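You operate a simulated robot arm through the tools that you are given. There is no shell and no other tool. Be economical: measure what you need, move in short steps, check, and stop when the job is done.

Carry out the task below with a simulated robot arm. There is one attempt and no reset: what you move stays moved.

JOB
Put things in order on the desk top. At the end: the white foam bridge stands where the yellow carton stood; the grey vase stands where the brown wooden brush stood; the yellow carton stands where the grey vase stood; the pink clip is on the green coaster; the brown wooden brush stands on top of the blue cartridge; whatever was shut is shut again. Leave all else as you found it, and nothing knocked over.
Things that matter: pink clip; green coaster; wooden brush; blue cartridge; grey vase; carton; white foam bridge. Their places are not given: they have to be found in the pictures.

It is judged by the outcome, as a careful person would: the job done as asked, and still so three seconds after it is handed in. It fails if anything else is knocked over, pushed out of place, dropped, spilled or broken.

ROBOT AND FRAMES
A 7-joint arm with a two-finger parallel gripper, fixed in place. Base frame: the origin is at the foot of the arm, x ahead of it, y to its left, z up. Readings come in mm, rad, newtons and seconds.
With the tool pointing down near the work surface it reaches from about 300 to 700 mm from the base axis. Its first joint turns from -1.152 to 1.152 rad. Payload 1.57 kg.
The tool frame sits at the grasp point between the pads (the TCP): z along the fingers, y along the line on which they close. The tips reach 30 mm beyond it. The gripper opens to 110 mm. The fingers are 24 mm wide and 12 mm thick; the gripper's body (48 by 112 mm) begins 78 mm behind the TCP.
Orientation is that of the tool frame in the base frame, as a unit quaternion [x, y, z, w]. With the fingers straight down and closing along the base's y, the tool's x points along the base's -x, its y along +y and its z along -z.

CONTROLS
- The arm moves only by the tool servo_tool. Its argument "motion" is a list of rows, each a list of 7 numbers: the shift along the base's x, y, z in m, then the turn, a rotation vector about the base's x, y, z in rad, then the gripper command, from -1 (fully open) to 1 (shut), values between in proportion. In form: [[tx, ty, tz, wx, wy, wz, jaw], ...]. A call has 1 to 20 rows; each row is the pose to reach, as a shift and turn from the pose commanded when the call began. Rows are played at 5 a second. More than 50 mm and 0.15 rad between two rows, or a gripper value outside its range, and nothing of the call is played. Where a pose cannot be reached the arm comes as near as it can. A force on the tool above 40 N (or 10 N above the force at the start of the call, whichever is more), or a blocked arm, ends the call early, and 0.2 s more pass. Each finger travels about 108 mm/s and halts on what it meets, pressing with about 43 N; the grip force reading is that of the motor and also rises with nothing between the fingers. The clock runs only during rows and for 0.2 s after the last one: add rows that repeat a pose to give the fingers time. The reply holds the time, the measured pose of the TCP, the force on the tool along the base axes, the opening and the grip force, in the units named above and with some noise.
- Cameras (640 x 400 px; columns grow to the right, rows downward): "scene" is fixed at [166.2, -403.2, 1388.7]; the picture's right is [0.72, -0.70, 0.00], its down [-0.51, -0.53, -0.68] and it looks along [0.47, 0.49, -0.73] (base axes); focal length 319 px, centre (320, 200). "wrist" rides on the gripper at [-36, 0, -80] in the tool frame; the picture's right is [0.00, -1.00, 0.00], its down [0.97, 0.00, -0.24] and it looks along [0.24, 0.00, 0.97] (tool axes); focal length 218 px, centre (320, 200).
- capture(camera): a new picture of that camera. No time passes.
- point_at(camera, pixels): for up to 12 pixels [column, row] of the newest picture of that camera ("zoom" is the newest enlarged one), the place [x, y, z] in the base frame of the surface seen there, good to about 2 mm. No time passes.
- zoom(camera, box): a new picture of the part [left, top, right, bottom] of that camera's present view, enlarged. No time passes.
- finish_job(): hands the job in; it is judged then, once.

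Keep the steps short. Do not move on a guess: measure, check each grasp and each placing, and mend mistakes. In all there are 80 turns and 34 pictures (those below and enlarged ones count). Leave the gripper open and the arm clear of the work at the hand-in unless told otherwise, and finish with a single line.

The tools are called as name(argument=value, ...) on one line, values as JSON. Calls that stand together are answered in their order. servo_tool: Moves the arm, as the interface text tells. Its arguments: {"type":"object","properties":{"motion":{"type":"array","items":{"type":"array","items":{"type":"number"}}}},"required":["motion"]} The other tools are called the same way: capture (camera) takes a picture; point_at (camera, pixels) gives the place of the surface under pixels of a picture; zoom (camera, box) takes an enlarged picture of a part of a camera's view; finish_job () hands the job in.

At the start:

```text
clock: 0.0
position: [293.7, -191.0, 1151.5]
tcp_rot: [0.0, 1.0, 0.0, 0.0]
ft_force: [0.1, -1.1, -0.2]
grip_width: 110.0
gripper_force: 0.0
```

scene: 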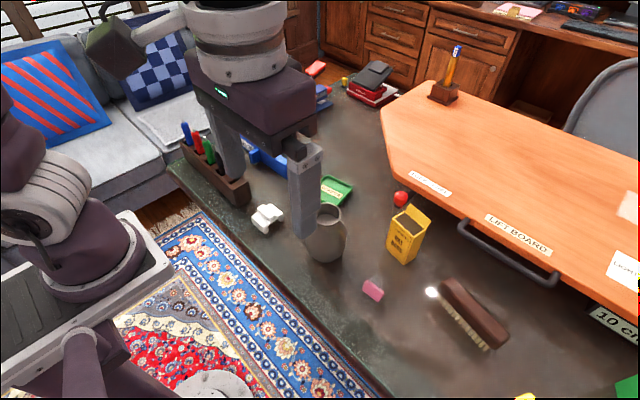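
wrist: 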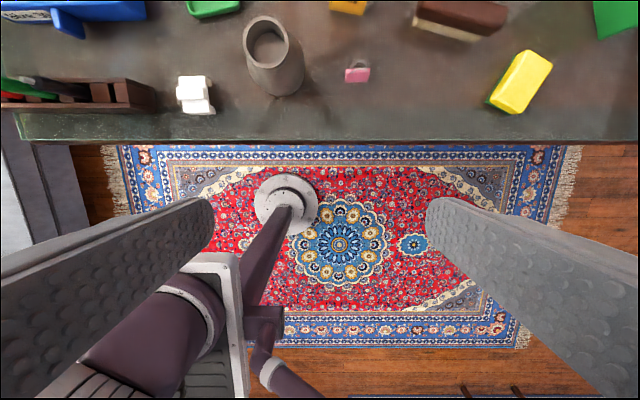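

I'll look at the scene enlarged first, to tell the objects apart.

zoom(camera="scene", box=[160, 50, 400, 200])

zoom(camera="scene", box=[240, 150, 640, 400])

```text
2.67 times, centred on (280, 125) of scene
```

zoom: 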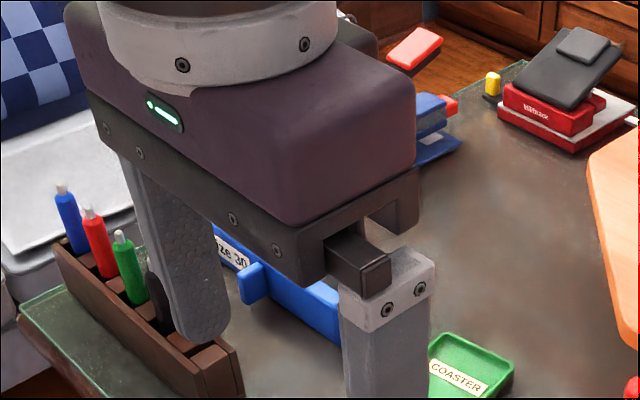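

```text
1.60 times, centred on (440, 275) of scene
```

zoom: 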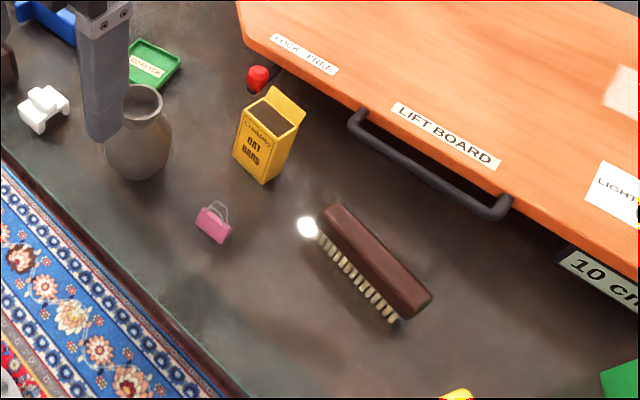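

The hand hides things near columns 200-320. I move it up and ahead over the desk, in small steps, for a wrist view of the whole surface.

servo_tool(motion=[[0.03, 0.03, 0.02, 0, 0, 0, -1], [0.06, 0.06, 0.04, 0, 0, 0, -1], [0.09, 0.09, 0.06, 0, 0, 0, -1], [0.12, 0.12, 0.08, 0, 0, 0, -1], [0.15, 0.15, 0.09, 0, 0, 0, -1], [0.18, 0.18, 0.09, 0, 0, 0, -1], [0.18, 0.18, 0.09, 0, 0, 0, -1]])

capture(camera="wrist")

capture(camera="scene")

```text
clock: 1.6
position: [473.2, -10.0, 1242.5]
tcp_rot: [0.001, 1.0, 0.0, 0.001]
ft_force: [-0.4, -0.7, 0.1]
grip_width: 109.8
gripper_force: 0.1
```

```text
29 pictures are left
```

wrist: 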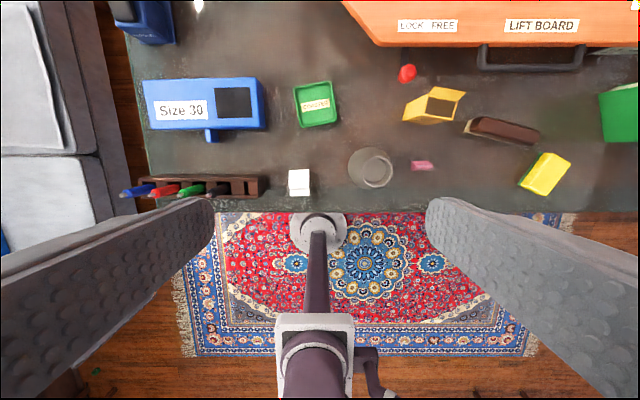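

```text
28 pictures are left
```

scene: 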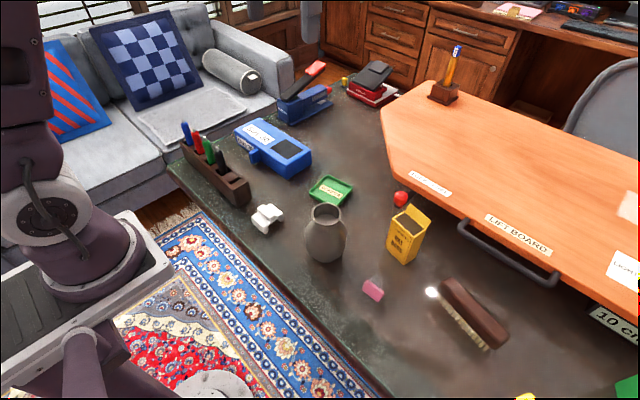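

Everything named is on the near part of the desk. I zoom the blue box and the middle for details and measure.

zoom(camera="scene", box=[220, 100, 380, 200])

zoom(camera="wrist", box=[280, 50, 600, 210])

```text
4.00 times, centred on (300, 150) of scene
```

zoom: 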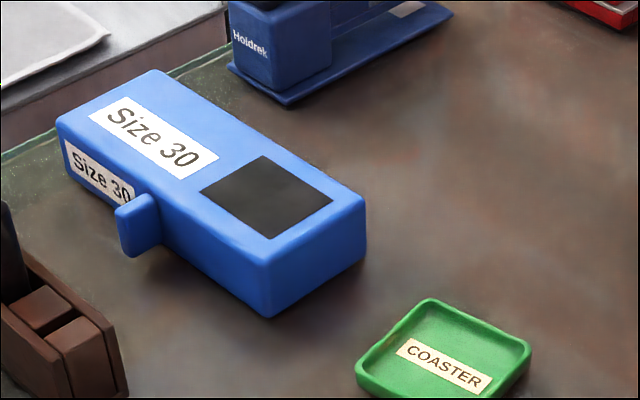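

```text
2.00 times, centred on (440, 130) of wrist
```

zoom: 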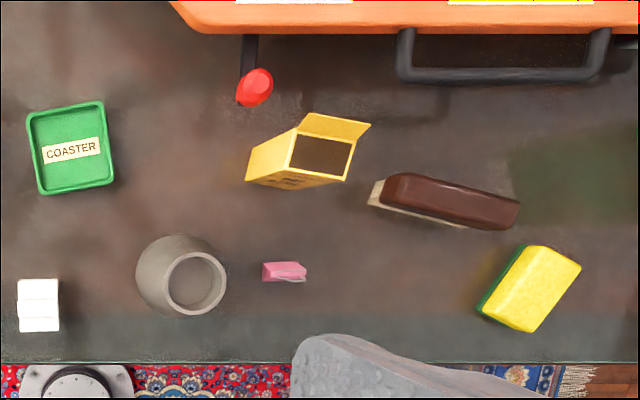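

Now measuring, from the wrist zoom and the scene picture.

point_at(camera="zoom", pixels=[[30, 115], [103, 104], [112, 183], [40, 192], [70, 168], [180, 240], [225, 290], [195, 318], [160, 275], [195, 285], [140, 250], [138, 300]])

point_at(camera="zoom", pixels=[[300, 130], [355, 143], [345, 180], [292, 165], [368, 124], [308, 115], [248, 180], [320, 155], [390, 180], [515, 205], [505, 227], [400, 175]])

point_at(camera="zoom", pixels=[[20, 281], [57, 281], [60, 329], [20, 331], [38, 300], [265, 265], [303, 265], [302, 278], [265, 280], [285, 281], [256, 88], [500, 62]])

point_at(camera="scene", pixels=[[236, 129], [258, 119], [309, 151], [287, 168], [289, 172], [310, 160], [253, 155], [255, 152], [272, 145], [290, 149], [288, 177], [299, 120]])

point_at(camera="scene", pixels=[[392, 212], [421, 237], [407, 263], [388, 249], [400, 250], [430, 218], [408, 205], [308, 212], [345, 210], [318, 260], [330, 262], [345, 240]])

point_at(camera="scene", pixels=[[450, 280], [506, 330], [440, 295], [497, 345], [487, 350], [478, 308], [256, 213], [272, 203], [285, 215], [265, 230], [372, 290], [379, 277]])

```text
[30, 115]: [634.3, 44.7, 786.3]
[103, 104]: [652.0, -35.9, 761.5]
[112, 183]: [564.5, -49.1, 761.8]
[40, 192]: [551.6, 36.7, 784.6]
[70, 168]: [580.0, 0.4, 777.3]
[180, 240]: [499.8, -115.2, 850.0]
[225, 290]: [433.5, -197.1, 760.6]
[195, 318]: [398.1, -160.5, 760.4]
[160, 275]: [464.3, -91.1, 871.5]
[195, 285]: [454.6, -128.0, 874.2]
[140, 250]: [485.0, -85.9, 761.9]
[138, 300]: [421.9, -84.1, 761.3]
```

```text
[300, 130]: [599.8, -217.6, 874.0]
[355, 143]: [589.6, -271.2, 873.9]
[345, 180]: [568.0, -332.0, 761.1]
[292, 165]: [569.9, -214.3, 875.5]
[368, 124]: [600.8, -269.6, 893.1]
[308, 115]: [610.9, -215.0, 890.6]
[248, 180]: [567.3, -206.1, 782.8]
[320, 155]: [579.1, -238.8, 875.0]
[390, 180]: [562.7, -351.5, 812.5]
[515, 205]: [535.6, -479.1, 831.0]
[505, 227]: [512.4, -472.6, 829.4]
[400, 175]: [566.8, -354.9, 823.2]
```

```text
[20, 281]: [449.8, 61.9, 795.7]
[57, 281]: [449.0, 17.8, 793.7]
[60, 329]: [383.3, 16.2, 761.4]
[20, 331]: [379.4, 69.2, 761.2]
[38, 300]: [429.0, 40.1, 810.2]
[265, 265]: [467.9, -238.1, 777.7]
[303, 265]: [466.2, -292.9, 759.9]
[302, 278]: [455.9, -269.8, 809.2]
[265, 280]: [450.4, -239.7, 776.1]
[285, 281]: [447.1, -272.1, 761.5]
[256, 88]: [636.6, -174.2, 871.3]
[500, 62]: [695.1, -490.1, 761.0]
```

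```text
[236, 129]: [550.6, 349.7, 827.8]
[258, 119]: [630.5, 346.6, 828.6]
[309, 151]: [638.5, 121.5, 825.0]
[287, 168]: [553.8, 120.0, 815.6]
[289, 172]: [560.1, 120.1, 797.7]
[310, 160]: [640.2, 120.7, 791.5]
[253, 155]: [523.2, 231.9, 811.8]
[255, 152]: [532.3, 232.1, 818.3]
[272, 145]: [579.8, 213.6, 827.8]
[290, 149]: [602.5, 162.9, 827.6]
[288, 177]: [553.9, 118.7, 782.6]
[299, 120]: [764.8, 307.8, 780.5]
```

```text
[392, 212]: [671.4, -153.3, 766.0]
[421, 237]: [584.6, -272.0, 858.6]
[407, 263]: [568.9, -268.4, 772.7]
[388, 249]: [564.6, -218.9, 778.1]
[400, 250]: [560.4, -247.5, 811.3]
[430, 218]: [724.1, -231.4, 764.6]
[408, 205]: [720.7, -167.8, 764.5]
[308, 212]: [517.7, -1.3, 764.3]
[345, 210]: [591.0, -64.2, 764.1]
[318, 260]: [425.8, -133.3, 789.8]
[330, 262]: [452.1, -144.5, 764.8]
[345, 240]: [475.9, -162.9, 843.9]
```

```text
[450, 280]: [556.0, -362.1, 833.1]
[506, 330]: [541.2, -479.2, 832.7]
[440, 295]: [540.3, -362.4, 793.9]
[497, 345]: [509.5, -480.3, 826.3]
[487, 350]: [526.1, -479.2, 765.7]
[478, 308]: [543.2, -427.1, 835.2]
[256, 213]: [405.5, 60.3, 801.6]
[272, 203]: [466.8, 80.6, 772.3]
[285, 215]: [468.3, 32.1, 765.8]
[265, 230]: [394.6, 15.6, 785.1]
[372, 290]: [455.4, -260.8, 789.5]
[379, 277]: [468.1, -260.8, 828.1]
```

Readings: desk z about 763; cartridge x 550–633, y 120–350, top 828; brush top 834. Brush is first (it frees a place), so I move above it for a closer wrist view.

servo_tool(motion=[[0, -0.04, -0.02, 0, 0, 0, -1], [0, -0.08, -0.04, 0, 0, 0, -1], [0, -0.12, -0.06, 0, 0, 0, -1], [0, -0.16, -0.08, 0, 0, 0, -1], [0, -0.2, -0.1, 0, 0, 0, -1], [0, -0.24, -0.12, 0, 0, 0, -1], [0, -0.28, -0.14, 0, 0, 0, -1], [0, -0.32, -0.16, 0, 0, 0, -1], [0, -0.36, -0.18, 0, 0, 0, -1], [0, -0.38, -0.19, 0, 0, 0, -1], [0, -0.38, -0.19, 0, 0, 0, -1]])

capture(camera="wrist")

```text
clock: 4.0
position: [470.8, -392.8, 1053.5]
tcp_rot: [0.001, 1.0, -0.001, 0.0]
ft_force: [0.2, 0.1, 0.1]
grip_width: 110.0
gripper_force: 0.1
```

```text
25 pictures are left
```

wrist: 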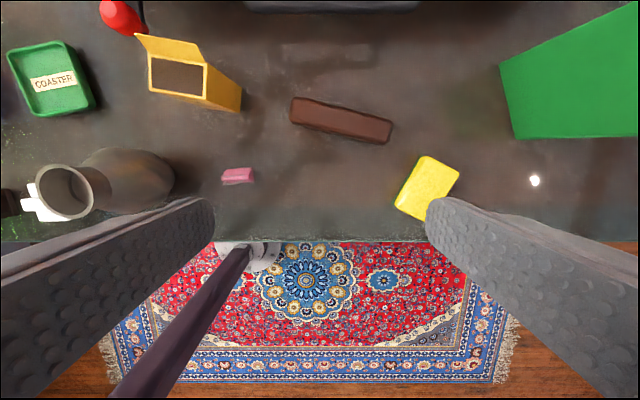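

The brush top shows with corners near (294,99), (391,122), (386,143), (291,122). I measure it, plus neighbours.

point_at(camera="wrist", pixels=[[297, 100], [389, 122], [385, 139], [293, 119], [340, 120], [343, 110], [339, 126], [310, 103], [305, 120], [505, 70], [330, 5], [425, 175]])

point_at(camera="wrist", pixels=[[222, 174], [253, 172], [254, 180], [222, 184], [150, 54], [205, 62], [202, 96], [150, 90], [135, 35], [200, 45], [240, 110], [210, 103]])

point_at(camera="scene", pixels=[[384, 150], [470, 222], [505, 240], [552, 280], [465, 232], [400, 200], [590, 300], [398, 193], [444, 290], [470, 285], [443, 283], [502, 342]])

```text
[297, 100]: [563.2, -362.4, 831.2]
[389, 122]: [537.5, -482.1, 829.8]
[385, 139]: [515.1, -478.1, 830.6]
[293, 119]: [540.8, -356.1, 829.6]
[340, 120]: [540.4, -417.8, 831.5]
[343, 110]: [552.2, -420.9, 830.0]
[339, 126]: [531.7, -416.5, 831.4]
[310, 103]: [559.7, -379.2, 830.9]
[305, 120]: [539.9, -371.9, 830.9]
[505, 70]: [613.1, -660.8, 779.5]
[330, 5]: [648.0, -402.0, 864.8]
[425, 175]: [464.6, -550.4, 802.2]
```

```text
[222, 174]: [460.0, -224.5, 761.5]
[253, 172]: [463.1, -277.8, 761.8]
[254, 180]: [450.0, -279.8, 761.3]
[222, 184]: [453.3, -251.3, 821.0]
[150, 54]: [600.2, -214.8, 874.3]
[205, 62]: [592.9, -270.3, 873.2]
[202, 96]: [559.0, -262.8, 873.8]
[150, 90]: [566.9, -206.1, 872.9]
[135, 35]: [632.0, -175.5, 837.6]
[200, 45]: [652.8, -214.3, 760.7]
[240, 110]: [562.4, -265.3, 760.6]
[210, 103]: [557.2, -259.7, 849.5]
```

```text
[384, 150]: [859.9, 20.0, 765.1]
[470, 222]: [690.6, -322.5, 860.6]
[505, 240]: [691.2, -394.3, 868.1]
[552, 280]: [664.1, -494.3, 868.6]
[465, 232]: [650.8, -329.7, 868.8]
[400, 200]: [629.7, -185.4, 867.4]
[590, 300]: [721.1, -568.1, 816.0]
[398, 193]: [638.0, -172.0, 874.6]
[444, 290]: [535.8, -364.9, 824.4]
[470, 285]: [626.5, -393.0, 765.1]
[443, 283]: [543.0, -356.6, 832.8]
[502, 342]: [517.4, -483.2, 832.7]
```

Brush: centre (539,-420), length 124, yaw -0.21 rad, about 27 wide. I turn the tool by +1.36 rad so it closes across the brush and go to hover over it at z 950.

servo_tool(motion=[[0.0065, -0.003, -0.01, 0, 0, 0.136, -1], [0.013, -0.006, -0.02, 0, 0, 0.272, -1], [0.0195, -0.009, -0.03, 0, 0, 0.408, -1], [0.026, -0.012, -0.04, 0, 0, 0.544, -1], [0.0325, -0.015, -0.05, 0, 0, 0.68, -1], [0.039, -0.018, -0.06, 0, 0, 0.816, -1], [0.0455, -0.021, -0.07, 0, 0, 0.952, -1], [0.052, -0.024, -0.08, 0, 0, 1.088, -1], [0.0585, -0.027, -0.09, 0, 0, 1.224, -1], [0.0653, -0.0287, -0.1, 0, 0, 1.36, -1], [0.0653, -0.0287, -0.1, 0, 0, 1.36, -1], [0.0653, -0.0287, -0.1, 0, 0, 1.36, -1]])

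capture(camera="wrist")

```text
clock: 6.6
position: [528.5, -411.3, 953.4]
tcp_rot: [-0.629, 0.777, 0.0, 0.0]
ft_force: [-1.0, -0.4, -0.9]
grip_width: 110.2
gripper_force: 0.1
out of reach, approached as far as the arm can: row 8, 9, 10, 11, 12
```

```text
24 pictures are left
```

wrist: 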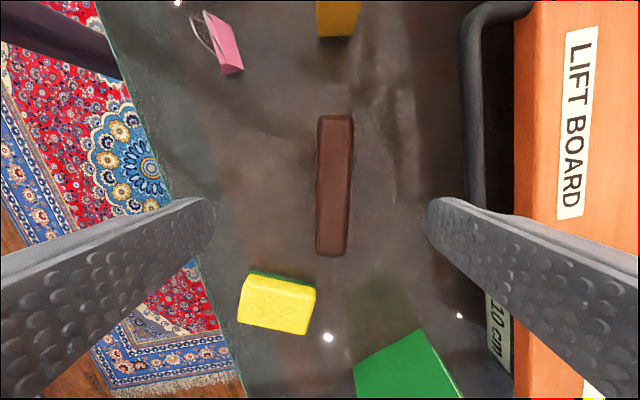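

The hover was slightly beyond reach at this height; lower should reach. I drop 70 mm with fingers clear of the brush and read the pose.

servo_tool(motion=[[0, 0, -0.035, 0, 0, 0, -1], [0, 0, -0.07, 0, 0, 0, -1], [0, 0, -0.07, 0, 0, 0, -1]])

```text
clock: 7.4
position: [527.8, -410.5, 881.5]
tcp_rot: [-0.629, 0.777, 0.0, 0.0]
ft_force: [0.0, 0.3, -0.9]
grip_width: 110.2
gripper_force: 0.1
```

The reached pose is the reference. Now shift +11, -9 mm and lower to z 815 around the brush.

servo_tool(motion=[[0.0, 0.0, -0.03, 0, 0, 0, -1], [0.005, -0.004, -0.045, 0, 0, 0, -1], [0.011, -0.009, -0.06, 0, 0, 0, -1], [0.011, -0.009, -0.0665, 0, 0, 0, -1], [0.011, -0.009, -0.0665, 0, 0, 0, -1]])

```text
clock: 8.6
position: [531.9, -411.6, 821.0]
tcp_rot: [-0.629, 0.777, -0.002, 0.0]
ft_force: [-0.2, 0.4, 0.2]
grip_width: 110.1
gripper_force: 0.0
out of reach, approached as far as the arm can: row 2, 3, 4, 5
```

Reach stops at radius about 672 here. I'll grip the brush 30 mm nearer along its own axis, at (545,-390), which is within reach.

servo_tool(motion=[[0.003, 0.015, 0, 0, 0, 0, -1], [0.0105, 0.0213, 0, 0, 0, 0, -1], [0.0134, 0.0213, -0.004, 0, 0, 0, -1], [0.0134, 0.0213, -0.004, 0, 0, 0, -1]])

capture(camera="wrist")

```text
clock: 9.6
position: [544.4, -389.8, 816.1]
tcp_rot: [-0.628, 0.778, 0.0, 0.0]
ft_force: [-0.1, 0.1, -0.2]
grip_width: 109.9
gripper_force: 0.1
```

```text
23 pictures are left
```

wrist: 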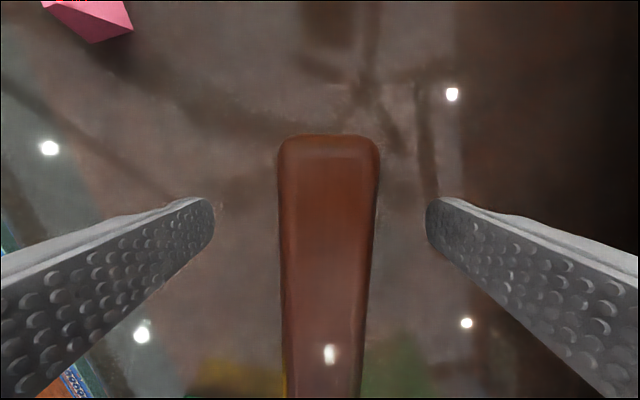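

The brush lies centred between the pads (column ~325). I close.

servo_tool(motion=[[0.001, 0, 0, 0, 0, 0, 0.2], [0.001, 0, 0, 0, 0, 0, 0.6], [0.001, 0, 0, 0, 0, 0, 1], [0.001, 0, 0, 0, 0, 0, 1], [0.001, 0, 0, 0, 0, 0, 1]])

```text
clock: 10.8
position: [545.7, -390.2, 816.1]
tcp_rot: [-0.628, 0.778, 0.0, 0.0]
ft_force: [0.1, 0.3, 0.2]
grip_width: 33.8
gripper_force: 41.3
```

Gripped at 33.8 mm. I lift straight up first, then draw back while rising, and check.

servo_tool(motion=[[0, 0, 0.02, 0, 0, 0, 1], [-0.005, 0.003, 0.05, 0, 0, 0, 1], [-0.02, 0.01, 0.09, 0, 0, 0, 1], [-0.035, 0.02, 0.13, 0, 0, 0, 1], [-0.045, 0.03, 0.16, 0, 0, 0, 1], [-0.045, 0.03, 0.16, 0, 0, 0, 1]])

capture(camera="scene")

```text
clock: 12.2
position: [500.5, -360.6, 977.4]
tcp_rot: [-0.629, 0.778, 0.0, 0.0]
ft_force: [-0.9, -0.2, -1.3]
grip_width: 33.6
gripper_force: 41.7
```

```text
22 pictures are left
```

scene: 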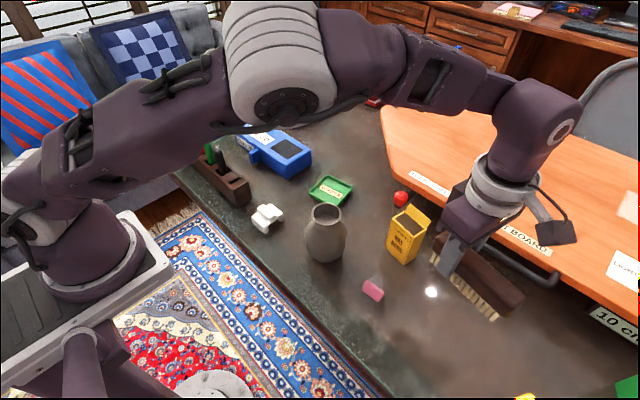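

Brush is held level, its underside about z 925, above everything. I carry it across to y 275 and turn 0.21 rad so it lies along the cartridge.

servo_tool(motion=[[0, 0.04, 0, 0, 0, 0, 1], [0, 0.08, 0, 0, 0, 0, 1], [0, 0.12, 0, 0, 0, 0, 1], [0, 0.16, 0, 0, 0, 0.02, 1], [0, 0.2, 0, 0, 0, 0.04, 1], [0, 0.24, 0, 0, 0, 0.06, 1], [0, 0.28, 0, 0, 0, 0.08, 1], [0, 0.32, 0, 0, 0, 0.1, 1], [0, 0.36, 0, 0, 0, 0.12, 1], [0.01, 0.4, 0, 0, 0, 0.14, 1], [0.02, 0.44, 0, 0, 0, 0.16, 1], [0.03, 0.48, 0, 0, 0, 0.18, 1], [0.04, 0.52, 0, 0, 0, 0.2, 1], [0.05, 0.56, 0, 0, 0, 0.21, 1], [0.07, 0.6, 0, 0, 0, 0.21, 1], [0.09, 0.6356, 0, 0, 0, 0.21, 1], [0.09, 0.6356, -0.02, 0, 0, 0.21, 1], [0.09, 0.6356, -0.02, 0, 0, 0.21, 1]])

capture(camera="scene")

```text
clock: 16.0
position: [590.6, 275.4, 954.8]
tcp_rot: [-0.707, 0.708, 0.0, 0.0]
ft_force: [-0.6, 0.1, -1.6]
grip_width: 33.7
gripper_force: 41.2
```

```text
21 pictures are left
```

scene: 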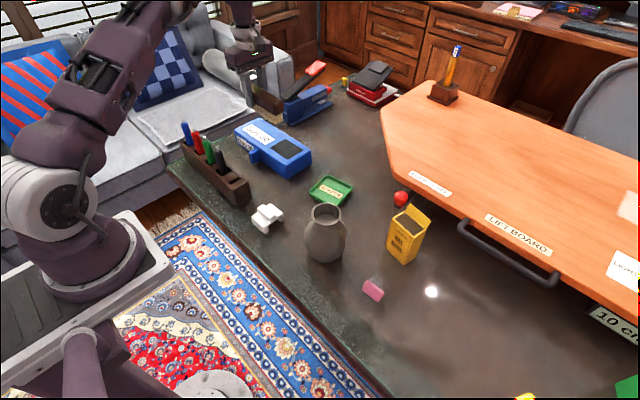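

Position is right over the cartridge (591,275 for the grip). I lower to just above contact, watching force.

servo_tool(motion=[[0, 0, -0.03, 0, 0, 0, 1], [0, 0, -0.055, 0, 0, 0, 1], [0, 0, -0.068, 0, 0, 0, 1], [0, 0, -0.072, 0, 0, 0, 1], [0, 0, -0.072, 0, 0, 0, 1]])

zoom(camera="scene", box=[200, 60, 360, 200])

```text
clock: 17.2
position: [590.7, 275.2, 884.3]
tcp_rot: [-0.707, 0.707, 0.0, 0.0]
ft_force: [-0.3, 0.3, -1.4]
grip_width: 33.5
gripper_force: 40.8
```

```text
2.86 times, centred on (280, 130) of scene
```

zoom: 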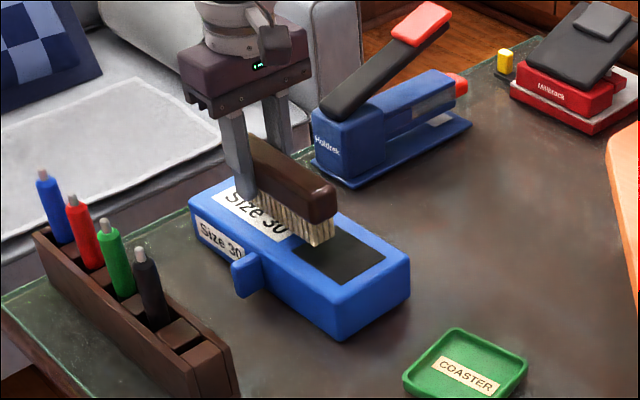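

Just above the cartridge and level. Lower 1 mm at a time until contact shows.

servo_tool(motion=[[0, 0, -0.001, 0, 0, 0, 1], [0, 0, -0.002, 0, 0, 0, 1], [0, 0, -0.003, 0, 0, 0, 1], [0, 0, -0.003, 0, 0, 0, 1]])

```text
clock: 18.2
position: [590.8, 274.3, 880.8]
tcp_rot: [-0.706, 0.708, -0.001, 0.001]
ft_force: [0.9, 1.0, -1.4]
grip_width: 33.3
gripper_force: 41.5
```

servo_tool(motion=[[0, 0, -0.001, 0, 0, 0, 1], [0, 0, -0.002, 0, 0, 0, 1], [0, 0, -0.002, 0, 0, 0, 1]])

```text
clock: 19.0
position: [591.6, 275.6, 879.4]
tcp_rot: [-0.707, 0.707, 0.0, 0.0]
ft_force: [-0.6, -0.7, -1.0]
grip_width: 33.4
gripper_force: 40.6
```

Still no clear contact (force -1.0, weight still carried). Two millimetres more.

servo_tool(motion=[[0, 0, -0.001, 0, 0, 0, 1], [0, 0, -0.001, 0, 0, 0, 1], [0, 0, -0.002, 0, 0, 0, 1], [0, 0, -0.002, 0, 0, 0, 1]])

```text
clock: 20.0
position: [590.4, 275.6, 877.1]
tcp_rot: [0.707, -0.707, 0.0, 0.0]
ft_force: [-0.2, 0.9, -1.5]
grip_width: 33.7
gripper_force: 41.4
```

servo_tool(motion=[[0, 0, -0.001, 0, 0, 0, 1], [0, 0, -0.001, 0, 0, 0, 1], [0, 0, -0.002, 0, 0, 0, 1], [0, 0, -0.002, 0, 0, 0, 1]])

zoom(camera="scene", box=[230, 90, 330, 190])

```text
clock: 21.0
position: [590.4, 275.8, 875.5]
tcp_rot: [0.708, -0.707, 0.0, 0.001]
ft_force: [-0.1, 0.4, -1.6]
grip_width: 33.5
gripper_force: 41.1
```

```text
4.00 times, centred on (280, 140) of scene
```

zoom: 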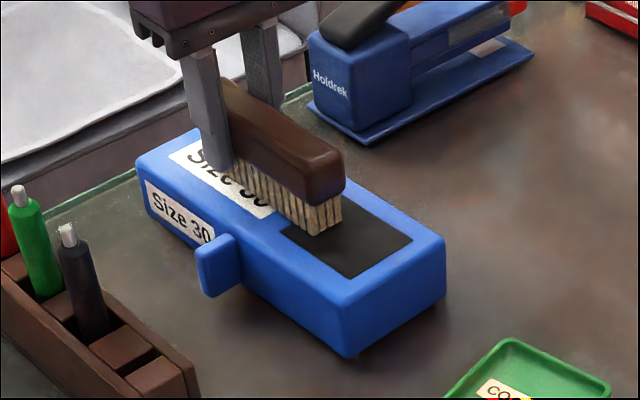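

I measure the bristle bottom at the near end against the surface just beside it.

point_at(camera="zoom", pixels=[[311, 230], [311, 240], [320, 226], [338, 216], [330, 235], [350, 216], [255, 205], [400, 250], [330, 170], [200, 130]])

```text
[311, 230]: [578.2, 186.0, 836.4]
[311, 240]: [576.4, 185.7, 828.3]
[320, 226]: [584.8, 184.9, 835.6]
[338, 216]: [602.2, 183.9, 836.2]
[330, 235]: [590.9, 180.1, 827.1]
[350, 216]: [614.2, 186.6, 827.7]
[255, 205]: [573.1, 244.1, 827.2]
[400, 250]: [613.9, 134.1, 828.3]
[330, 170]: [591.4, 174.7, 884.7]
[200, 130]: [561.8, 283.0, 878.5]
```

The bristle edge may still be a few mm up and the force still shows full weight; continue down gently.

servo_tool(motion=[[0, 0, -0.001, 0, 0, 0, 1], [0, 0, -0.002, 0, 0, 0, 1], [0, 0, -0.003, 0, 0, 0, 1], [0, 0, -0.003, 0, 0, 0, 1]])

```text
clock: 22.0
position: [590.3, 274.5, 871.6]
tcp_rot: [0.707, -0.707, 0.0, 0.0]
ft_force: [0.6, 0.1, -1.3]
grip_width: 33.8
gripper_force: 41.3
```

zoom(camera="scene", box=[250, 115, 330, 165])

point_at(camera="zoom", pixels=[[330, 262], [335, 272], [360, 260], [290, 235], [380, 245], [395, 250], [310, 255], [330, 240], [80, 160], [330, 150]])

```text
8.00 times, centred on (290, 140) of scene
```

zoom: 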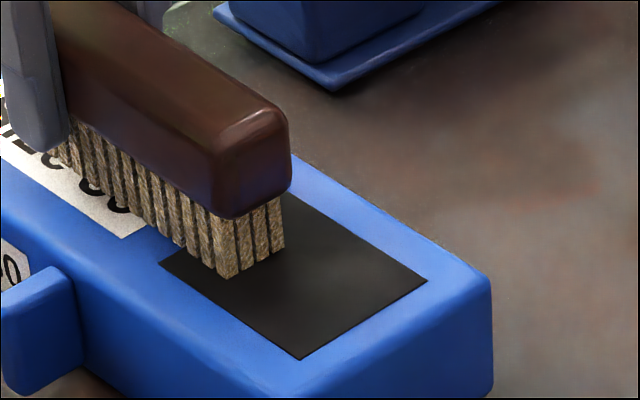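

```text
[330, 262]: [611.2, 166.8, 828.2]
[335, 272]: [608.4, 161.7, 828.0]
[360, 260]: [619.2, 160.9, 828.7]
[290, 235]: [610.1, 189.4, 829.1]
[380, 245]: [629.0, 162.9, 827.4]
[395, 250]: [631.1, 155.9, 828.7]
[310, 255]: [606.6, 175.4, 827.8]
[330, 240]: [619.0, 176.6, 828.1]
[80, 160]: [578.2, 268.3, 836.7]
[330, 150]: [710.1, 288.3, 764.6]
```

point_at(camera="zoom", pixels=[[227, 275], [227, 268], [222, 284], [237, 280], [282, 246], [282, 252], [256, 258], [256, 268], [185, 240], [180, 252], [250, 140], [100, 30]])

```text
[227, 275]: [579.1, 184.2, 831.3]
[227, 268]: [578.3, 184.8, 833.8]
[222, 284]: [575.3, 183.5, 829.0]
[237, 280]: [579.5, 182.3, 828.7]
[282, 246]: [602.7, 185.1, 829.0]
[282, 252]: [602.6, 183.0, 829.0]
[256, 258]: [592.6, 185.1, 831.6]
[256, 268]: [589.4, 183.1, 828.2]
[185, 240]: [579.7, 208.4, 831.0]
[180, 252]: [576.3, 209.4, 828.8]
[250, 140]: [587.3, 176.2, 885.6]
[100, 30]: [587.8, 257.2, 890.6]
```

The bristle corner now reads about z 829–830: within 1–2 mm of the top. Two more mm, then check force.

servo_tool(motion=[[0, 0, -0.001, 0, 0, 0, 1], [0, 0, -0.001, 0, 0, 0, 1], [0, 0, -0.002, 0, 0, 0, 1], [0, 0, -0.002, 0, 0, 0, 1]])

```text
clock: 23.0
position: [591.1, 275.9, 871.6]
tcp_rot: [-0.707, 0.707, -0.001, 0.0]
ft_force: [-3.3, -0.9, 15.3]
grip_width: 33.4
gripper_force: 41.1
```

Contact: 15 N upward. I ease up 1 mm and open.

servo_tool(motion=[[0, 0, 0.001, 0, 0, 0, 1], [0, 0, 0.001, 0, 0, 0, 0.2], [0, 0, 0.001, 0, 0, 0, -0.1], [0, 0, 0.001, 0, 0, 0, -0.5], [0, 0, 0.001, 0, 0, 0, -0.5], [0, 0, 0.03, 0, 0, 0, -0.5], [0, 0, 0.07, 0, 0, 0, -0.7], [0, 0, 0.11, 0, 0, 0, -1], [0, 0, 0.15, 0, 0, 0, -1], [0, 0, 0.15, 0, 0, 0, -1]])

zoom(camera="scene", box=[220, 90, 380, 190])

```text
clock: 25.2
position: [590.4, 275.3, 1019.8]
tcp_rot: [-0.707, 0.707, 0.001, -0.001]
ft_force: [-0.6, -0.5, 0.4]
grip_width: 110.1
gripper_force: 0.0
```

```text
4.00 times, centred on (300, 140) of scene
```

zoom: 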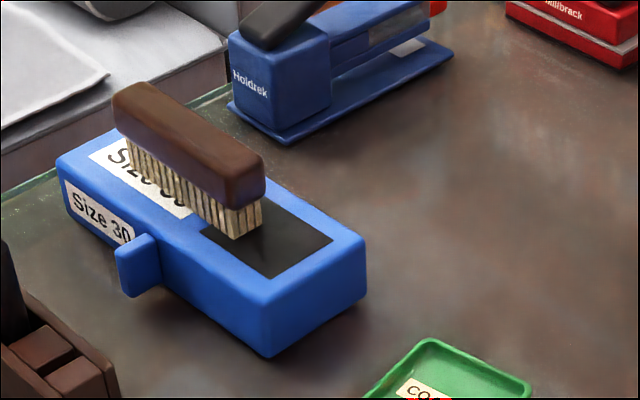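

The brush stands well on the cartridge. Next the vase: I move toward it at z 1020, turning so the jaws close tangentially (yaw -0.28), and look.

servo_tool(motion=[[-0.014, -0.029, 0, 0, 0, -0.132, -1], [-0.028, -0.058, 0, 0, 0, -0.264, -1], [-0.042, -0.087, 0, 0, 0, -0.396, -1], [-0.056, -0.116, 0, 0, 0, -0.528, -1], [-0.07, -0.145, 0, 0, 0, -0.66, -1], [-0.084, -0.174, 0, 0, 0, -0.792, -1], [-0.098, -0.203, 0, 0, 0, -0.924, -1], [-0.112, -0.232, 0, 0, 0, -1.056, -1], [-0.126, -0.261, 0, 0, 0, -1.188, -1], [-0.14, -0.29, 0, 0, 0, -1.32, -1], [-0.154, -0.319, 0, 0, 0, -1.452, -1], [-0.168, -0.348, 0, 0, 0, -1.584, -1], [-0.182, -0.377, 0, 0, 0, -1.716, -1], [-0.19, -0.404, 0, 0, 0, -1.848, -1], [-0.19, -0.404, 0, 0, 0, -1.848, -1]])

capture(camera="wrist")

```text
clock: 28.4
position: [400.4, -129.1, 1018.9]
tcp_rot: [0.139, 0.99, 0.0, 0.0]
ft_force: [0.6, -0.3, 0.0]
grip_width: 110.0
gripper_force: 0.1
```

```text
16 pictures are left
```

wrist: 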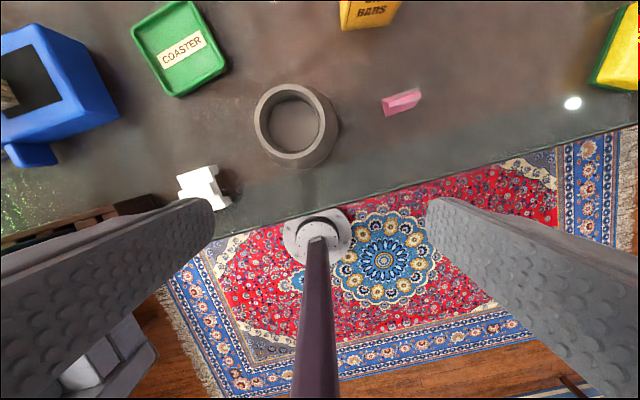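

Measure vase rim, coaster, bridge and clip in this view.

point_at(camera="wrist", pixels=[[260, 126], [324, 115], [287, 92], [296, 156], [293, 124], [332, 125], [338, 128], [325, 152], [317, 160], [334, 108], [310, 90], [265, 140]])

point_at(camera="wrist", pixels=[[178, 177], [214, 167], [230, 203], [186, 200], [198, 183], [207, 190], [217, 173], [222, 198], [183, 178], [205, 172], [210, 182], [195, 195]])

point_at(camera="wrist", pixels=[[134, 32], [188, 4], [224, 66], [176, 94], [180, 49], [150, 70], [205, 30], [384, 105], [419, 93], [385, 115], [400, 100], [418, 98]])

```text
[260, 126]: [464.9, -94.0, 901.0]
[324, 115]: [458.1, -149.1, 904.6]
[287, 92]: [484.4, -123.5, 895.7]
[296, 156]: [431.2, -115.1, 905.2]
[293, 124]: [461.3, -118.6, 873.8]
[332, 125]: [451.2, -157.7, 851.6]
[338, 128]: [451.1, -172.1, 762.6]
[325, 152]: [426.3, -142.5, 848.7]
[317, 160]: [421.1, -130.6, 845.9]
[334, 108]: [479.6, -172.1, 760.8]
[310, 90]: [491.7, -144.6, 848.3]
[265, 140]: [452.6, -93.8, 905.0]
```

```text
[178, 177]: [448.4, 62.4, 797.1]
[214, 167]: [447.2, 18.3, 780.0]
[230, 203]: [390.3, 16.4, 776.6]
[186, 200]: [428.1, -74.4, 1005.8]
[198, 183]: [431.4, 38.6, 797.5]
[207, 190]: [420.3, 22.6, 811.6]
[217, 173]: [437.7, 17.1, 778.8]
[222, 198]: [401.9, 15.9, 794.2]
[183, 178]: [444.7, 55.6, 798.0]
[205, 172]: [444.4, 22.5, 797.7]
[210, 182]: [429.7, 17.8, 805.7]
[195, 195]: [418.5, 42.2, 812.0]
```

```text
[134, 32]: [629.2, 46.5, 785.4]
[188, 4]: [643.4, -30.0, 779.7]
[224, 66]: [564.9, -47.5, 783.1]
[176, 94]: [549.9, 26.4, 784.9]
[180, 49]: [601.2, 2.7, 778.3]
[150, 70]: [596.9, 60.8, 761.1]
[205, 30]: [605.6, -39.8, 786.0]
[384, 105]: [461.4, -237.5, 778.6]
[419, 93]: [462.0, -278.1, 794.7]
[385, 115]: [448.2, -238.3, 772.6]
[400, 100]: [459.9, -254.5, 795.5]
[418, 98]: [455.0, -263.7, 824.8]
```

Vase: centre (459,-121), rim z 905, belly about 87 wide, maybe holding liquid (inside level 874), so it must stay upright. The brush spot is at radius 684, beyond straight-down reach, so I pitch the tool 0.12 rad outward (about the closing axis) now and keep that pitch, leaving the vase vertical. First hover above it.

servo_tool(motion=[[0.02, 0.003, -0.02, -0.011, -0.0385, 0, -1], [0.04, 0.006, -0.03, -0.022, -0.077, 0, -1], [0.0586, 0.008, -0.045, -0.033, -0.1154, 0, -1], [0.0586, 0.008, -0.059, -0.033, -0.1154, 0, -1], [0.0586, 0.008, -0.059, -0.033, -0.1154, 0, -1]])

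capture(camera="wrist")

```text
clock: 29.6
position: [459.8, -121.6, 961.5]
tcp_rot: [0.138, 0.989, -0.008, 0.06]
ft_force: [0.2, 0.0, -0.2]
grip_width: 110.0
gripper_force: 0.1
```

```text
15 pictures are left
```

wrist: 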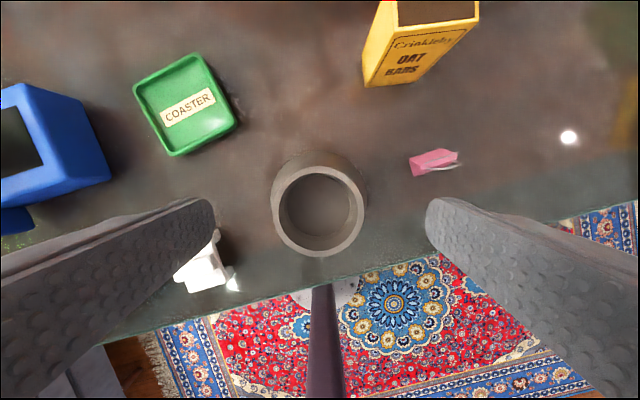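

The rim centre sits at column 319: centred. I lower to z 843 with the jaws fully open.

servo_tool(motion=[[0, 0, -0.03, 0, 0, 0, -1], [0, 0, -0.06, 0, 0, 0, -1], [0, 0, -0.09, 0, 0, 0, -1], [0, 0, -0.105, 0, 0, 0, -1], [0, 0, -0.118, 0, 0, 0, -1], [0, 0, -0.118, 0, 0, 0, -1]])

```text
clock: 31.0
position: [458.7, -121.3, 843.5]
tcp_rot: [0.138, 0.989, -0.007, 0.06]
ft_force: [0.4, 0.2, -0.2]
grip_width: 110.1
gripper_force: 0.1
```

No contact on the way. Close on the belly.

servo_tool(motion=[[0, 0, 0, 0, 0, 0, -0.7], [0, 0, 0, 0, 0, 0, -0.4], [0, 0, 0, 0, 0, 0, 0.2], [0, 0, 0, 0, 0, 0, 1], [0, 0, 0, 0, 0, 0, 1]])

```text
clock: 32.2
position: [459.2, -120.0, 842.7]
tcp_rot: [0.138, 0.989, -0.008, 0.06]
ft_force: [1.2, -0.3, 0.5]
grip_width: 89.6
gripper_force: 43.1
```

Gripped at 89.6 mm. Small lift to check it holds.

servo_tool(motion=[[0, 0, 0.01, 0, 0, 0, 1], [0, 0, 0.03, 0, 0, 0, 1], [0, 0, 0.06, 0, 0, 0, 1], [0, 0, 0.09, 0, 0, 0, 1], [0, 0, 0.12, 0, 0, 0, 1], [0, 0, 0.14, 0, 0, 0, 1], [0, 0, 0.14, 0, 0, 0, 1]])

capture(camera="scene")

```text
clock: 33.8
position: [459.3, -120.9, 982.9]
tcp_rot: [0.138, 0.989, -0.009, 0.059]
ft_force: [0.3, -0.3, -3.8]
grip_width: 89.5
gripper_force: 42.5
```

```text
14 pictures are left
```

scene: 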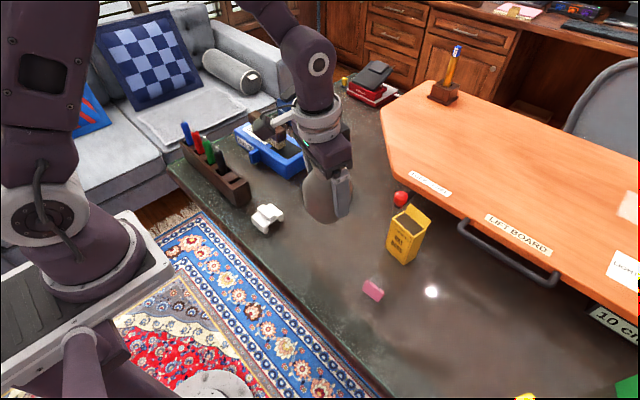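

Vase is held vertical (4 N carried). I carry it smoothly toward (499,-390), turning -0.38 with the bearing, above everything.

servo_tool(motion=[[0.001, -0.01, 0, 0, 0, -0.015, 1], [0.003, -0.03, 0, 0, 0, -0.045, 1], [0.006, -0.055, 0, 0, 0, -0.08, 1], [0.009, -0.08, 0, 0, 0, -0.115, 1], [0.013, -0.105, 0, 0, 0, -0.15, 1], [0.017, -0.13, 0, 0, 0, -0.185, 1], [0.021, -0.155, 0, 0, 0, -0.22, 1], [0.025, -0.18, 0, 0, 0, -0.255, 1], [0.029, -0.205, 0, 0, 0, -0.29, 1], [0.033, -0.23, 0, 0, 0, -0.325, 1], [0.037, -0.25, 0, 0, 0, -0.355, 1], [0.04, -0.265, 0, 0, 0, -0.375, 1], [0.04, -0.269, 0, 0, 0, -0.382, 1], [0.04, -0.269, 0, 0, 0, -0.382, 1]])

```text
clock: 36.8
position: [498.3, -390.2, 984.2]
tcp_rot: [0.323, 0.944, -0.02, 0.057]
ft_force: [-0.6, -0.9, -4.3]
grip_width: 89.8
gripper_force: 43.3
```

Now lower while moving out to (539,-420), stopping at about z 870 (vase base ~27 mm above desk).

servo_tool(motion=[[0.002, -0.001, -0.015, 0, 0, 0, 1], [0.007, -0.005, -0.035, 0, 0, 0, 1], [0.015, -0.011, -0.055, 0, 0, 0, 1], [0.023, -0.017, -0.075, 0, 0, 0, 1], [0.031, -0.023, -0.095, 0, 0, 0, 1], [0.038, -0.028, -0.108, 0, 0, 0, 1], [0.0407, -0.0298, -0.114, 0, 0, 0, 1], [0.0407, -0.0298, -0.114, 0, 0, 0, 1]])

```text
clock: 38.6
position: [540.7, -420.1, 868.9]
tcp_rot: [0.324, 0.944, -0.02, 0.056]
ft_force: [0.9, 0.2, -4.1]
grip_width: 89.4
gripper_force: 42.7
```

Reached with the pitch. Lower to 1–2 mm above the desk, then on until contact.

servo_tool(motion=[[-0.001, 0, -0.01, 0, 0, 0, 1], [-0.001, 0, -0.018, 0, 0, 0, 1], [-0.001, 0, -0.023, 0, 0, 0, 1], [-0.001, 0, -0.0245, 0, 0, 0, 1], [-0.001, 0, -0.0245, 0, 0, 0, 1]])

```text
clock: 39.8
position: [538.5, -420.3, 844.0]
tcp_rot: [0.323, 0.945, -0.019, 0.057]
ft_force: [-0.3, -0.6, -4.3]
grip_width: 89.4
gripper_force: 42.8
```

servo_tool(motion=[[0, 0, -0.001, 0, 0, 0, 1], [0, 0, -0.002, 0, 0, 0, 1], [0, 0, -0.002, 0, 0, 0, 1]])

```text
clock: 40.6
position: [539.3, -419.7, 842.9]
tcp_rot: [0.324, 0.944, -0.019, 0.057]
ft_force: [-0.7, 2.0, 5.4]
grip_width: 89.3
gripper_force: 42.7
```

Standing (force changed from -4.3 to +5.4). Open fully, wait, and rise straight up.

servo_tool(motion=[[0, 0, 0, 0, 0, 0, 0.3], [0, 0, 0, 0, 0, 0, -0.7], [0, 0, 0, 0, 0, 0, -1], [0, 0, 0, 0, 0, 0, -1], [0, 0, 0, 0, 0, 0, -1], [0, 0, 0.02, 0, 0, 0, -1], [0, 0, 0.05, 0, 0, 0, -1], [0, 0, 0.08, 0, 0, 0, -1], [0, 0, 0.1, 0, 0, 0, -1], [-0.02, 0.015, 0.13, 0, 0, 0, -1], [-0.05, 0.04, 0.15, 0, 0, 0, -1], [-0.05, 0.04, 0.15, 0, 0, 0, -1]])

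capture(camera="wrist")

```text
clock: 43.2
position: [488.8, -380.0, 992.9]
tcp_rot: [0.323, 0.944, -0.019, 0.057]
ft_force: [-0.3, -0.1, -0.5]
grip_width: 110.2
gripper_force: 0.1
```

```text
13 pictures are left
```

wrist: 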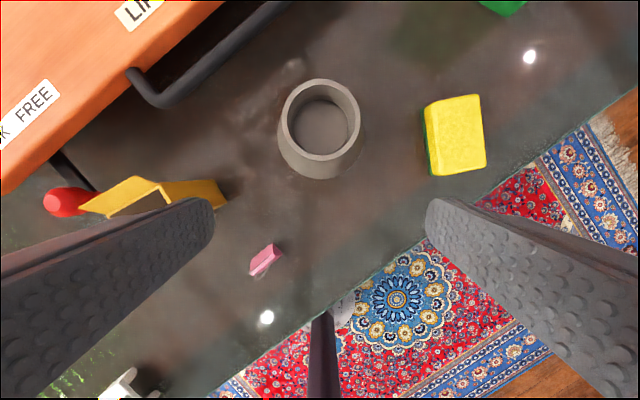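

The vase stands upright at the brush's old place. Next the carton. First undo the pitch while rising a bit.

servo_tool(motion=[[0, 0.01, 0.01, 0.037, 0.047, 0, -1], [0, 0.02, 0.02, 0.0737, 0.0947, 0, -0.64], [0, 0.02, 0.02, 0.0737, 0.0947, 0, -0.64]])

servo_tool(motion=[[0, 0.025, 0, 0, 0, 0.1, -0.64], [0, 0.05, 0, 0, 0, 0.2, -0.64], [0.005, 0.075, 0, 0, 0, 0.3, -0.64], [0.01, 0.1, 0, 0, 0, 0.4, -0.64], [0.02, 0.121, 0, 0, 0, 0.526, -0.64], [0.02, 0.121, 0, 0, 0, 0.526, -0.64]])

capture(camera="wrist")

```text
clock: 44.0
position: [488.8, -360.1, 1012.2]
tcp_rot: [0.323, 0.946, 0.0, 0.0]
ft_force: [1.2, 0.2, 0.3]
grip_width: 90.2
gripper_force: 0.0
```

```text
clock: 45.4
position: [508.1, -237.1, 1012.6]
tcp_rot: [0.066, 0.998, 0.0, 0.0]
ft_force: [-0.4, 0.0, 0.9]
grip_width: 90.5
gripper_force: 0.1
```

```text
12 pictures are left
```

wrist: 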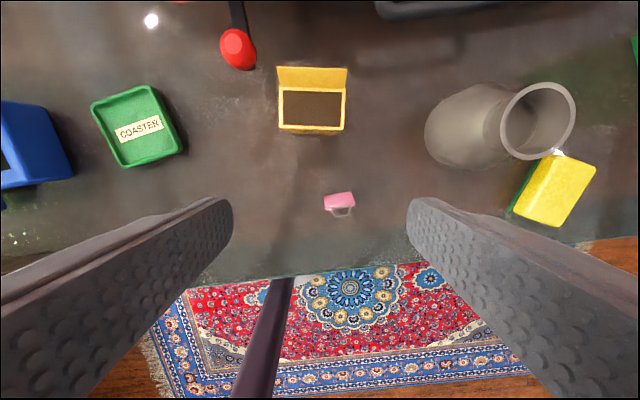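

The carton is square with the tool now. Measure carton, clip, and knob.

point_at(camera="wrist", pixels=[[282, 89], [344, 90], [343, 128], [281, 126], [312, 108], [280, 70], [345, 70], [312, 132], [311, 135], [255, 60], [236, 48], [240, 20]])

point_at(camera="wrist", pixels=[[326, 200], [352, 196], [353, 203], [328, 209], [339, 200], [345, 214], [335, 212], [353, 207], [340, 206], [327, 196], [350, 192], [340, 195]])

```text
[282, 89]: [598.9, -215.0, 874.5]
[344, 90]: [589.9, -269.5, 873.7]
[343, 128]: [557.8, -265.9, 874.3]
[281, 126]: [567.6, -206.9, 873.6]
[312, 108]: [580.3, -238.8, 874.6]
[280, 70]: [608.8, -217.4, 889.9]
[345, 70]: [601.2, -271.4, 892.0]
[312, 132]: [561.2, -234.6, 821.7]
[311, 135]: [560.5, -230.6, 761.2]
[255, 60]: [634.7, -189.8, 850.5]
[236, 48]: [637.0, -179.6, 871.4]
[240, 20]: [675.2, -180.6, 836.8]
```

```text
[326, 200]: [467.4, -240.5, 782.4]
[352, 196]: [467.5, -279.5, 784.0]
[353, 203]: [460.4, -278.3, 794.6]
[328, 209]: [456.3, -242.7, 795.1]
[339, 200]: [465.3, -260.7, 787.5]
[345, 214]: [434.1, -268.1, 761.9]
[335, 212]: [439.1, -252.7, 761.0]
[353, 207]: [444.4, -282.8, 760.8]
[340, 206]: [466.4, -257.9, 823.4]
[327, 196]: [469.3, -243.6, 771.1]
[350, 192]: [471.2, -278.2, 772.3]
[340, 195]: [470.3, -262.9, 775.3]
```

Carton centre (579,-239.5). Move over it and lower to z 840 with 90 mm opening, clear of the flap and the red knob.

servo_tool(motion=[[0.035, -0.001, -0.03, 0, 0, 0, -0.64], [0.071, -0.0025, -0.06, 0, 0, 0, -0.64], [0.071, -0.0025, -0.08, 0, 0, 0, -0.64], [0.071, -0.0025, -0.11, 0, 0, 0, -0.64], [0.071, -0.0025, -0.14, 0, 0, 0, -0.64], [0.071, -0.0025, -0.16, 0, 0, 0, -0.64], [0.071, -0.0025, -0.1725, 0, 0, 0, -0.64], [0.071, -0.0025, -0.1725, 0, 0, 0, -0.64]])

servo_tool(motion=[[0, 0, 0, 0, 0, 0, -0.3], [0, 0, 0, 0, 0, 0, 0], [0, 0, 0, 0, 0, 0, 1], [0, 0, 0, 0, 0, 0, 1], [0, 0, 0, 0, 0, 0, 1]])

```text
clock: 47.2
position: [580.2, -240.6, 839.4]
tcp_rot: [0.067, 0.998, 0.0, 0.0]
ft_force: [-0.3, 0.4, 0.5]
grip_width: 90.6
gripper_force: 0.0
```

```text
clock: 48.4
position: [579.9, -241.0, 841.0]
tcp_rot: [0.067, 0.998, 0.0, 0.0]
ft_force: [-0.4, -0.2, 0.5]
grip_width: 60.9
gripper_force: 42.7
```

Gripped at 60.9 mm. Lift 90 mm, carry to (459,-121) and come down to a few mm above the desk.

servo_tool(motion=[[0, 0, 0.02, 0, 0, 0, 1], [0, 0, 0.05, 0, 0, 0, 1], [0, 0, 0.09, 0, 0, 0, 1], [-0.02, 0.02, 0.09, 0, 0, 0, 1], [-0.045, 0.045, 0.09, 0, 0, 0, 1], [-0.07, 0.07, 0.09, 0, 0, 0, 1], [-0.095, 0.095, 0.09, 0, 0, 0, 1], [-0.1155, 0.1145, 0.09, 0, 0, 0, 1], [-0.1205, 0.1195, 0.085, 0, 0, 0, 1], [-0.1205, 0.1195, 0.06, 0, 0, 0, 1], [-0.1205, 0.1195, 0.03, 0, 0, 0, 1], [-0.1205, 0.1195, 0.01, 0, 0, 0, 1], [-0.1205, 0.1195, 0.004, 0, 0, 0, 1], [-0.1205, 0.1195, 0.004, 0, 0, 0, 1]])

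servo_tool(motion=[[0, 0, -0.001, 0, 0, 0, 1], [0, 0, -0.002, 0, 0, 0, 1], [0, 0, -0.003, 0, 0, 0, 1], [0, 0, -0.003, 0, 0, 0, 1]])

```text
clock: 51.4
position: [459.8, -121.2, 843.8]
tcp_rot: [0.067, 0.998, -0.001, 0.0]
ft_force: [-0.5, 0.7, 0.2]
grip_width: 61.0
gripper_force: 43.0
```

```text
clock: 52.4
position: [460.2, -121.0, 840.0]
tcp_rot: [0.067, 0.998, 0.001, 0.001]
ft_force: [0.1, 0.0, -0.9]
grip_width: 60.7
gripper_force: 43.0
```

No contact yet; 2 mm more slowly.

servo_tool(motion=[[0, 0, -0.001, 0, 0, 0, 1], [0, 0, -0.001, 0, 0, 0, 1], [0, 0, -0.0015, 0, 0, 0, 1], [0, 0, -0.0015, 0, 0, 0, 1]])

zoom(camera="scene", box=[230, 150, 470, 300])

```text
clock: 53.4
position: [458.2, -121.7, 840.4]
tcp_rot: [0.067, 0.998, 0.0, 0.0]
ft_force: [-1.4, 1.3, 23.8]
grip_width: 60.8
gripper_force: 42.8
```

```text
2.67 times, centred on (350, 225) of scene
```

zoom: 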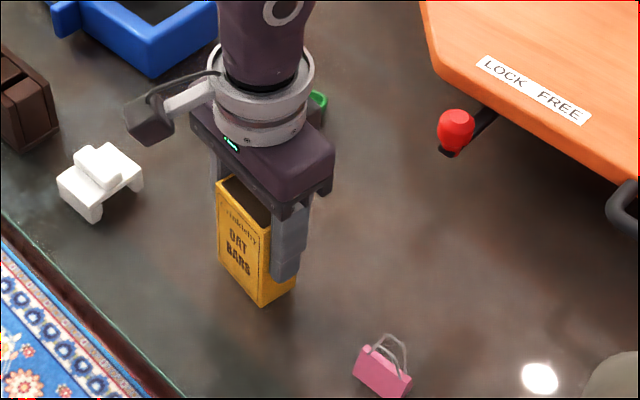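

Contact (24 N). Ease 1 mm, open and rise straight to z 1010.

servo_tool(motion=[[0, 0, 0.001, 0, 0, 0, 1], [0, 0, 0.001, 0, 0, 0, 0.1], [0, 0, 0.001, 0, 0, 0, -0.4], [0, 0, 0.001, 0, 0, 0, -0.64], [0, 0, 0.001, 0, 0, 0, -0.64], [0, 0, 0.03, 0, 0, 0, -0.64], [0, 0, 0.07, 0, 0, 0, -0.64], [0, 0, 0.11, 0, 0, 0, -0.64], [0, 0, 0.15, 0, 0, 0, -0.64], [-0.03, 0.03, 0.16, 0, 0, 0.04, -0.64], [-0.05, 0.07, 0.16, 0, 0, 0.08, -0.64], [-0.06, 0.11, 0.16, 0, 0, 0.135, -0.64], [-0.06, 0.15, 0.16, 0, 0, 0.135, -0.64], [-0.06, 0.15, 0.16, 0, 0, 0.135, -0.64]])

capture(camera="wrist")

```text
clock: 56.4
position: [398.2, 28.8, 997.8]
tcp_rot: [0.0, 1.0, 0.001, 0.0]
ft_force: [-0.1, -0.9, -0.3]
grip_width: 90.1
gripper_force: 0.1
```

```text
10 pictures are left
```

wrist: 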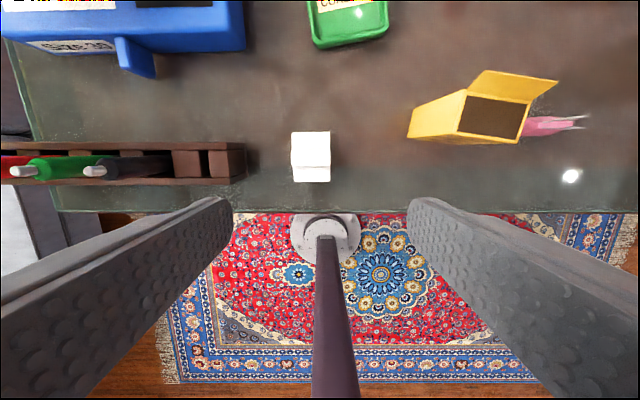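

The carton stands upright in the vase's old place. Measure the bridge.

point_at(camera="wrist", pixels=[[293, 134], [329, 134], [294, 143], [329, 143], [293, 155], [330, 155], [294, 166], [330, 166], [296, 180], [330, 180], [310, 150], [312, 174]])

zoom(camera="wrist", box=[270, 110, 370, 200])

```text
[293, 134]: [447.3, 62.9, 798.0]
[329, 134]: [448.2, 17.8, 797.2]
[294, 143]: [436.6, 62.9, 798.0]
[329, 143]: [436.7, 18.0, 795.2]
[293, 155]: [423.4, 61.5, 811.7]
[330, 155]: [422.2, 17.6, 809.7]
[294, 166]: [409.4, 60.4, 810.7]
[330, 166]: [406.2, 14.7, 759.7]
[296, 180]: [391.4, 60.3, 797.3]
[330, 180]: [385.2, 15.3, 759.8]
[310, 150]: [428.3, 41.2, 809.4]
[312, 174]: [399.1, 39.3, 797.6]
```

```text
4.44 times, centred on (320, 155) of wrist
```

zoom: 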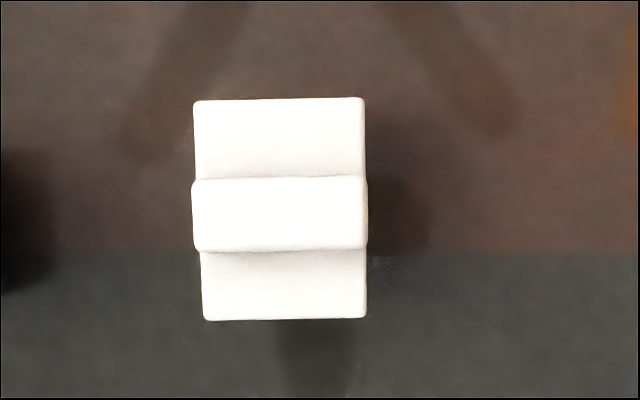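

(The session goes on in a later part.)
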